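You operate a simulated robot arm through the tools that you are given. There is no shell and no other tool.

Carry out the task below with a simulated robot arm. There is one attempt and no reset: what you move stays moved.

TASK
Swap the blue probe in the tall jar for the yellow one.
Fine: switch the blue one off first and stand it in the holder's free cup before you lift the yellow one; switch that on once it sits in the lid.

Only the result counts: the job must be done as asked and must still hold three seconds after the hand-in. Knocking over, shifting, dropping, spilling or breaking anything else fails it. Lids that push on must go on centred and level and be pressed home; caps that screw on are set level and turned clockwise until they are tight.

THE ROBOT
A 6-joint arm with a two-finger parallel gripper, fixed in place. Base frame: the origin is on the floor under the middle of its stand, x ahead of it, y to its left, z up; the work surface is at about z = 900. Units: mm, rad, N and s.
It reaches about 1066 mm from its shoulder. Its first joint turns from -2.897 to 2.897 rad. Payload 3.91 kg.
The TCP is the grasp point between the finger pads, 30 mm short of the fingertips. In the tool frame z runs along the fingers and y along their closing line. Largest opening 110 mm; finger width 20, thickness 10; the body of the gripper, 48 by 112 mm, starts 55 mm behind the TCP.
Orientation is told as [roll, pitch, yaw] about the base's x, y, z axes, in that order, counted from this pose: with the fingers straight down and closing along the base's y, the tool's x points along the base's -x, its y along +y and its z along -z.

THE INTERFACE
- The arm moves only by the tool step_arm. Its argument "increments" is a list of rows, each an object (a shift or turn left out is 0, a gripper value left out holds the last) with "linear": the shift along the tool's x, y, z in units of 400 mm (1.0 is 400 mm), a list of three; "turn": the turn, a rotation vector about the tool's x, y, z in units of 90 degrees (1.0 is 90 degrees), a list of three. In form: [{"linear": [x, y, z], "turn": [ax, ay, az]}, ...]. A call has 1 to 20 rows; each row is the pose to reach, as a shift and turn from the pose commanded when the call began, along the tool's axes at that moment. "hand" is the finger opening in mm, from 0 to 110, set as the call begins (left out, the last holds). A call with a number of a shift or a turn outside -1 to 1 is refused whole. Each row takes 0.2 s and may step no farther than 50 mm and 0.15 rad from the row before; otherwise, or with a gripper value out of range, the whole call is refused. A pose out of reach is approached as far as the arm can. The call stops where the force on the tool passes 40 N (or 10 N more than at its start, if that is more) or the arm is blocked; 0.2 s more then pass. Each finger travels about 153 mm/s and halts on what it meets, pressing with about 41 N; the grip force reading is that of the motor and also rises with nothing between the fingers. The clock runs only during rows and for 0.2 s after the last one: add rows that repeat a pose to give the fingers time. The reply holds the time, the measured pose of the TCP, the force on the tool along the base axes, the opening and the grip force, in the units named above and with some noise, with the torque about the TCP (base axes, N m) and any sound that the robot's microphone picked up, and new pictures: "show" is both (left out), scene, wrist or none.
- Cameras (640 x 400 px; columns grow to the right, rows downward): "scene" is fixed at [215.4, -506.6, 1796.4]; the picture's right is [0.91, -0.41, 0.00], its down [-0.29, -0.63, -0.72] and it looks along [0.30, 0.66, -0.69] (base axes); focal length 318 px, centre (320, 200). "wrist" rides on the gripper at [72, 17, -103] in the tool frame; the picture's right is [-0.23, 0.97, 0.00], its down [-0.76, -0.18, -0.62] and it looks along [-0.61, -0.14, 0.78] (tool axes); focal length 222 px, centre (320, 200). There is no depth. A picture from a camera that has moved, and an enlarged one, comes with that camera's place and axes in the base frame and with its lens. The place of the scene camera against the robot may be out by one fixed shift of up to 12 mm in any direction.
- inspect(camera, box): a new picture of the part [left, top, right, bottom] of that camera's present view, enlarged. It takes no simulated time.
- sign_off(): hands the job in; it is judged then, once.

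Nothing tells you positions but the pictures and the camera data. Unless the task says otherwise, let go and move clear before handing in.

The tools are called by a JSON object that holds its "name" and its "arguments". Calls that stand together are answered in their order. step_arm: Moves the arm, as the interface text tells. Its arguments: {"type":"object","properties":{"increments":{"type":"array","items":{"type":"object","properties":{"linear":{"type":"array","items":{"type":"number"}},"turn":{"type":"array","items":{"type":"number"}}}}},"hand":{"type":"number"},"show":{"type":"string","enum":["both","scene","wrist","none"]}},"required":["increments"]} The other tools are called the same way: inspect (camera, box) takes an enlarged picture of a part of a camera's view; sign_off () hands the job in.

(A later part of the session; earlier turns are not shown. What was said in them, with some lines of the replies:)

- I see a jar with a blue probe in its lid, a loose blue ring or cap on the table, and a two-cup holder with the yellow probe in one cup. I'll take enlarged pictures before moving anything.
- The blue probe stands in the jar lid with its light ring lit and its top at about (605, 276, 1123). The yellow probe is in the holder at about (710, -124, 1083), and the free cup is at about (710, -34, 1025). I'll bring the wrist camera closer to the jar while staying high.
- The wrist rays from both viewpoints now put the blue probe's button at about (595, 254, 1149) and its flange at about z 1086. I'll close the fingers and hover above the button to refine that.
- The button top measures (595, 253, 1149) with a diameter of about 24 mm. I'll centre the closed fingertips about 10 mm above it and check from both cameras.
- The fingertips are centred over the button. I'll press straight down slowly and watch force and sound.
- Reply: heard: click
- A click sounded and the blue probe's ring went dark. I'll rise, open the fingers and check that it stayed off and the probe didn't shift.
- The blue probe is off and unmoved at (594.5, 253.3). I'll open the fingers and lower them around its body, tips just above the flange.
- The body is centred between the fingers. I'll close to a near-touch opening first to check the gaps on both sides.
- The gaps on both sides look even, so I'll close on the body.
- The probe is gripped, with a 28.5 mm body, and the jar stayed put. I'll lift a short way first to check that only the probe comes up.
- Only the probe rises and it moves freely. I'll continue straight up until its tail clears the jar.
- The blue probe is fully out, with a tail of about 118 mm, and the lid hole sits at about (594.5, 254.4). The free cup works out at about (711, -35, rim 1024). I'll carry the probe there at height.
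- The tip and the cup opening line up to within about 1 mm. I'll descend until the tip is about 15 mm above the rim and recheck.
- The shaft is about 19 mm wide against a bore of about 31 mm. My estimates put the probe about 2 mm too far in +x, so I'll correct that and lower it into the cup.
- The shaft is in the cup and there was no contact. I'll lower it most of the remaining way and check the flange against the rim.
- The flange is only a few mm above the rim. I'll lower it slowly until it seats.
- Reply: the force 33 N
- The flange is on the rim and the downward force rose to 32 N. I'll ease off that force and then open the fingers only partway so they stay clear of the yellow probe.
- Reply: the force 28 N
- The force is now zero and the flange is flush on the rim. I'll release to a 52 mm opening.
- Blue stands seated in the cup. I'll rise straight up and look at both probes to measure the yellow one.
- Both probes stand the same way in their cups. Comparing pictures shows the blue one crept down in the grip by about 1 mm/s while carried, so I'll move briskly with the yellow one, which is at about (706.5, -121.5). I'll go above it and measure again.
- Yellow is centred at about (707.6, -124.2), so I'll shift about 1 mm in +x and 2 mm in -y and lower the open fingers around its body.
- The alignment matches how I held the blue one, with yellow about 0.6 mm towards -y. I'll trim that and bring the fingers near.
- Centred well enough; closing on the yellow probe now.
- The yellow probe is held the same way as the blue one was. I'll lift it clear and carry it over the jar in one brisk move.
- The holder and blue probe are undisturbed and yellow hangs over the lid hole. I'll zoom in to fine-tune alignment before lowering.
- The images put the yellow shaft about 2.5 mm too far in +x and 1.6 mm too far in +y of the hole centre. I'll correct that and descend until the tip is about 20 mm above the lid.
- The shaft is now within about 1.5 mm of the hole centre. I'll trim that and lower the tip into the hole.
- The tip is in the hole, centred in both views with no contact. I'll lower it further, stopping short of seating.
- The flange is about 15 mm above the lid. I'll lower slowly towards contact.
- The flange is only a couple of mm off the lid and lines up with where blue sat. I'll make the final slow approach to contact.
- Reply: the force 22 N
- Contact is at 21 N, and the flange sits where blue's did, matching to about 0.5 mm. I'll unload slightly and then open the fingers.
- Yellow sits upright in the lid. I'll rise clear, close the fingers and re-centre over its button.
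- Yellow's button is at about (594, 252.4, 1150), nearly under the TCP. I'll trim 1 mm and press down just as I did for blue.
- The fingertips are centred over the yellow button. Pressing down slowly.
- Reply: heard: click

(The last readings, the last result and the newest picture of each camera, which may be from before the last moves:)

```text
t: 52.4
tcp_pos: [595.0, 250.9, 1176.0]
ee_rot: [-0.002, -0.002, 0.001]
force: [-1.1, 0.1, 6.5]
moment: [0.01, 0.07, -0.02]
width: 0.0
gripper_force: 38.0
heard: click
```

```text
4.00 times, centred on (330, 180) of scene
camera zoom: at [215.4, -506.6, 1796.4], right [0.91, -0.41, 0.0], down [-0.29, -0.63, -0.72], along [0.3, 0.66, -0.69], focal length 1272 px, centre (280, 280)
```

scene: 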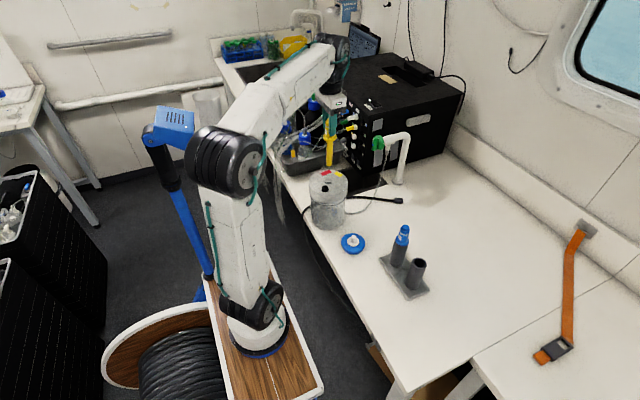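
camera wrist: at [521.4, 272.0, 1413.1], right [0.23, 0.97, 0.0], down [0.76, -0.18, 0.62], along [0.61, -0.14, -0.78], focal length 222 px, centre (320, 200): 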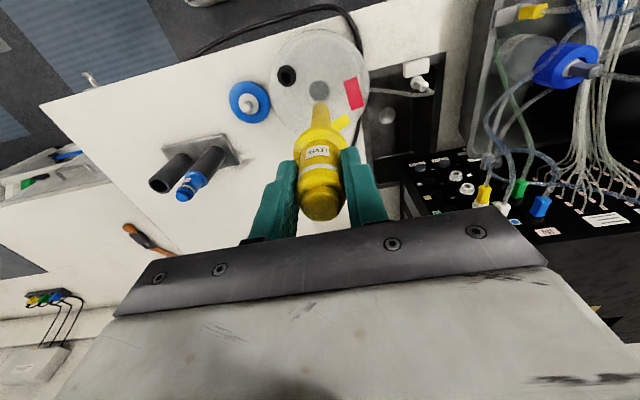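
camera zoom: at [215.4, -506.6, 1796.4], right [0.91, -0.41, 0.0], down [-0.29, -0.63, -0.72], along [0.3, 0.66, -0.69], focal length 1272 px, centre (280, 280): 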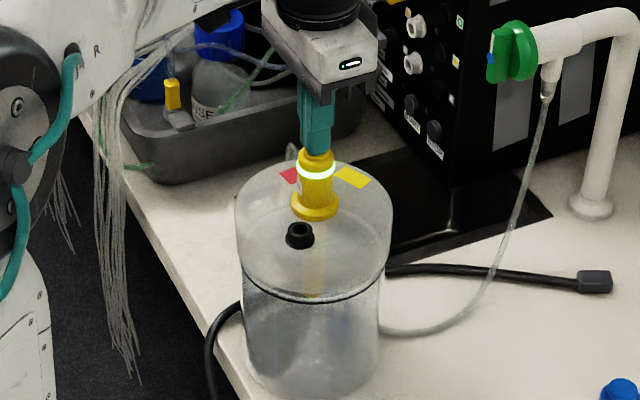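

The yellow probe's ring lit with a click. I'll retract straight up and check everything.

{"name": "step_arm", "arguments": {"increments": [{"linear": [0, 0, -0.02]}, {"linear": [0, 0, -0.06]}, {"linear": [0, 0, -0.14]}, {"linear": [0, 0, -0.24]}, {"linear": [0, 0, -0.34]}, {"linear": [0, 0, -0.42]}, {"linear": [0, 0, -0.45]}, {"linear": [0, 0, -0.45]}, {"linear": [0, 0, -0.45]}], "show": "both"}}

{"name": "inspect", "arguments": {"camera": "wrist", "box": [240, 60, 400, 180]}}

{"name": "inspect", "arguments": {"camera": "scene", "box": [290, 150, 370, 250]}}

{"name": "inspect", "arguments": {"camera": "scene", "box": [370, 210, 450, 310]}}

```text
t: 54.4
tcp_pos: [596.2, 251.8, 1355.3]
ee_rot: [-0.002, -0.002, 0.0]
force: [0.1, -0.7, -0.2]
moment: [0.01, 0.03, 0.02]
width: 0.0
gripper_force: 37.2
camera wrist: at [523.2, 269.0, 1458.6], right [0.23, 0.97, 0.0], down [0.76, -0.18, 0.62], along [0.61, -0.14, -0.78], focal length 222 px, centre (320, 200)
```

scene: 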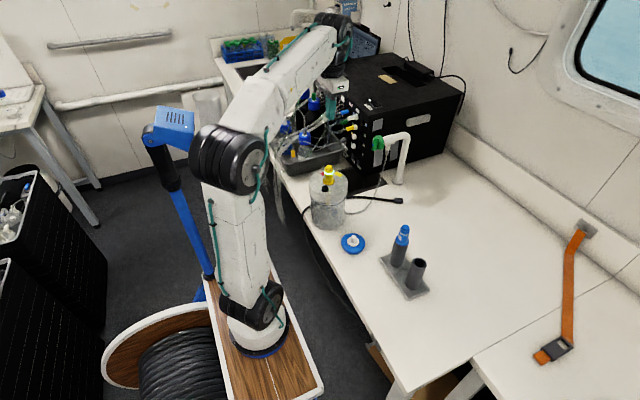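
wrist: 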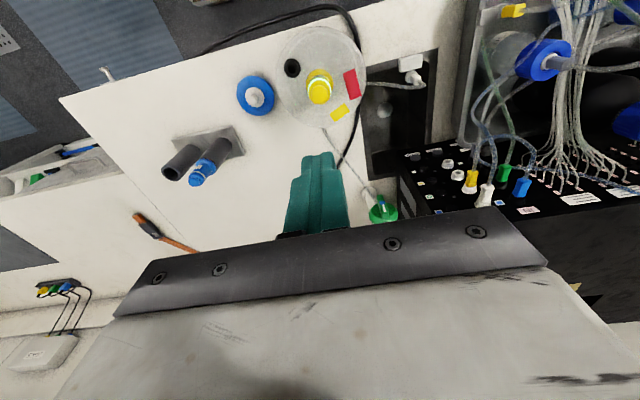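

```text
3.33 times, centred on (320, 120) of wrist
camera zoom: at [523.2, 269.0, 1458.6], right [0.23, 0.97, 0.0], down [0.76, -0.18, 0.62], along [0.61, -0.14, -0.78], focal length 740 px, centre (320, 467)
```

zoom: 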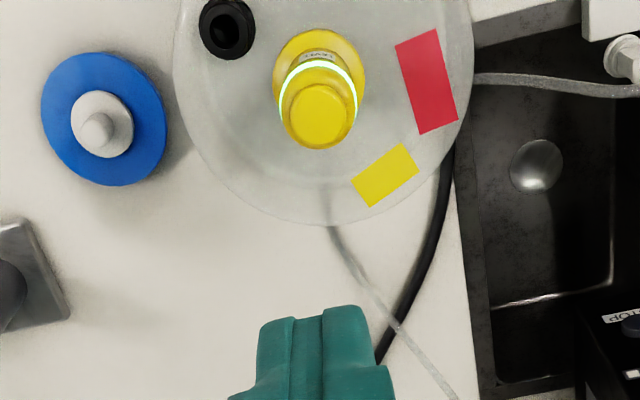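

```text
4.00 times, centred on (330, 200) of scene
camera zoom: at [215.4, -506.6, 1796.4], right [0.91, -0.41, 0.0], down [-0.29, -0.63, -0.72], along [0.3, 0.66, -0.69], focal length 1272 px, centre (280, 200)
```

zoom: 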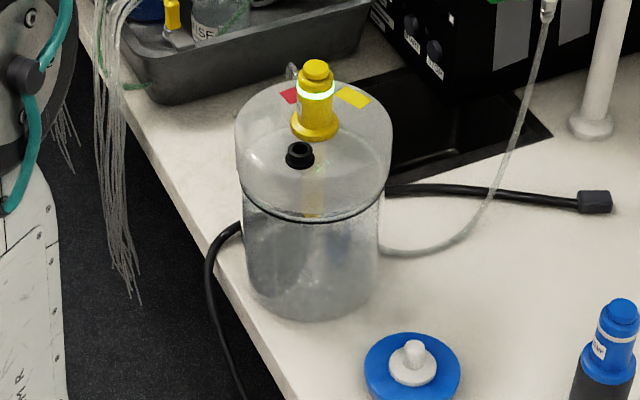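

```text
4.00 times, centred on (410, 260) of scene
camera zoom: at [215.4, -506.6, 1796.4], right [0.91, -0.41, 0.0], down [-0.29, -0.63, -0.72], along [0.3, 0.66, -0.69], focal length 1272 px, centre (-40, -40)
```

zoom: 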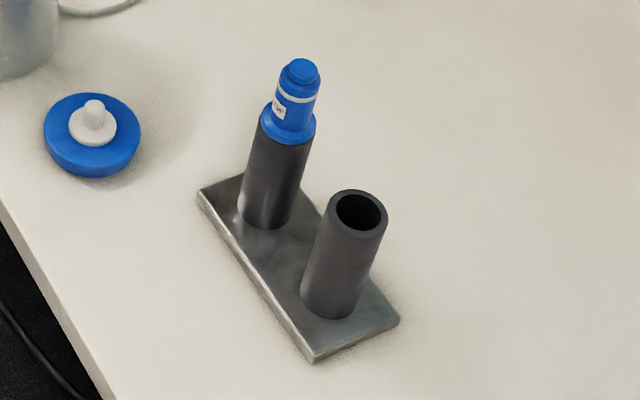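

The yellow probe sits upright in the jar lid with its ring lit. The blue one is off and seated in the previously free cup. The jar, holder and disc haven't moved and the gripper is clear, so I'm handing in.

{"name": "sign_off", "arguments": {}}

```text
The job is handed in.
```

The swap is done and handed in; the hand-in reply gave no verdict. The yellow probe is in the tall jar's lid with its ring lit, and the blue probe is off in the holder's other cup.

- **Order:** I switched the blue probe off (one click, ring dark) and stood it in the free cup before lifting the yellow one. I switched the yellow one on (one click, ring lit) after it was seated and released.
- **Fit:** The yellow probe sits upright with its flange over the hole. It is about 1.5 mm off where the blue one sat, which is within the hole's slack.
- **Surroundings:** In the last pictures the jar, lid, holder and the loose blue disc had not moved. The gripper was empty and about 200 mm above the jar.
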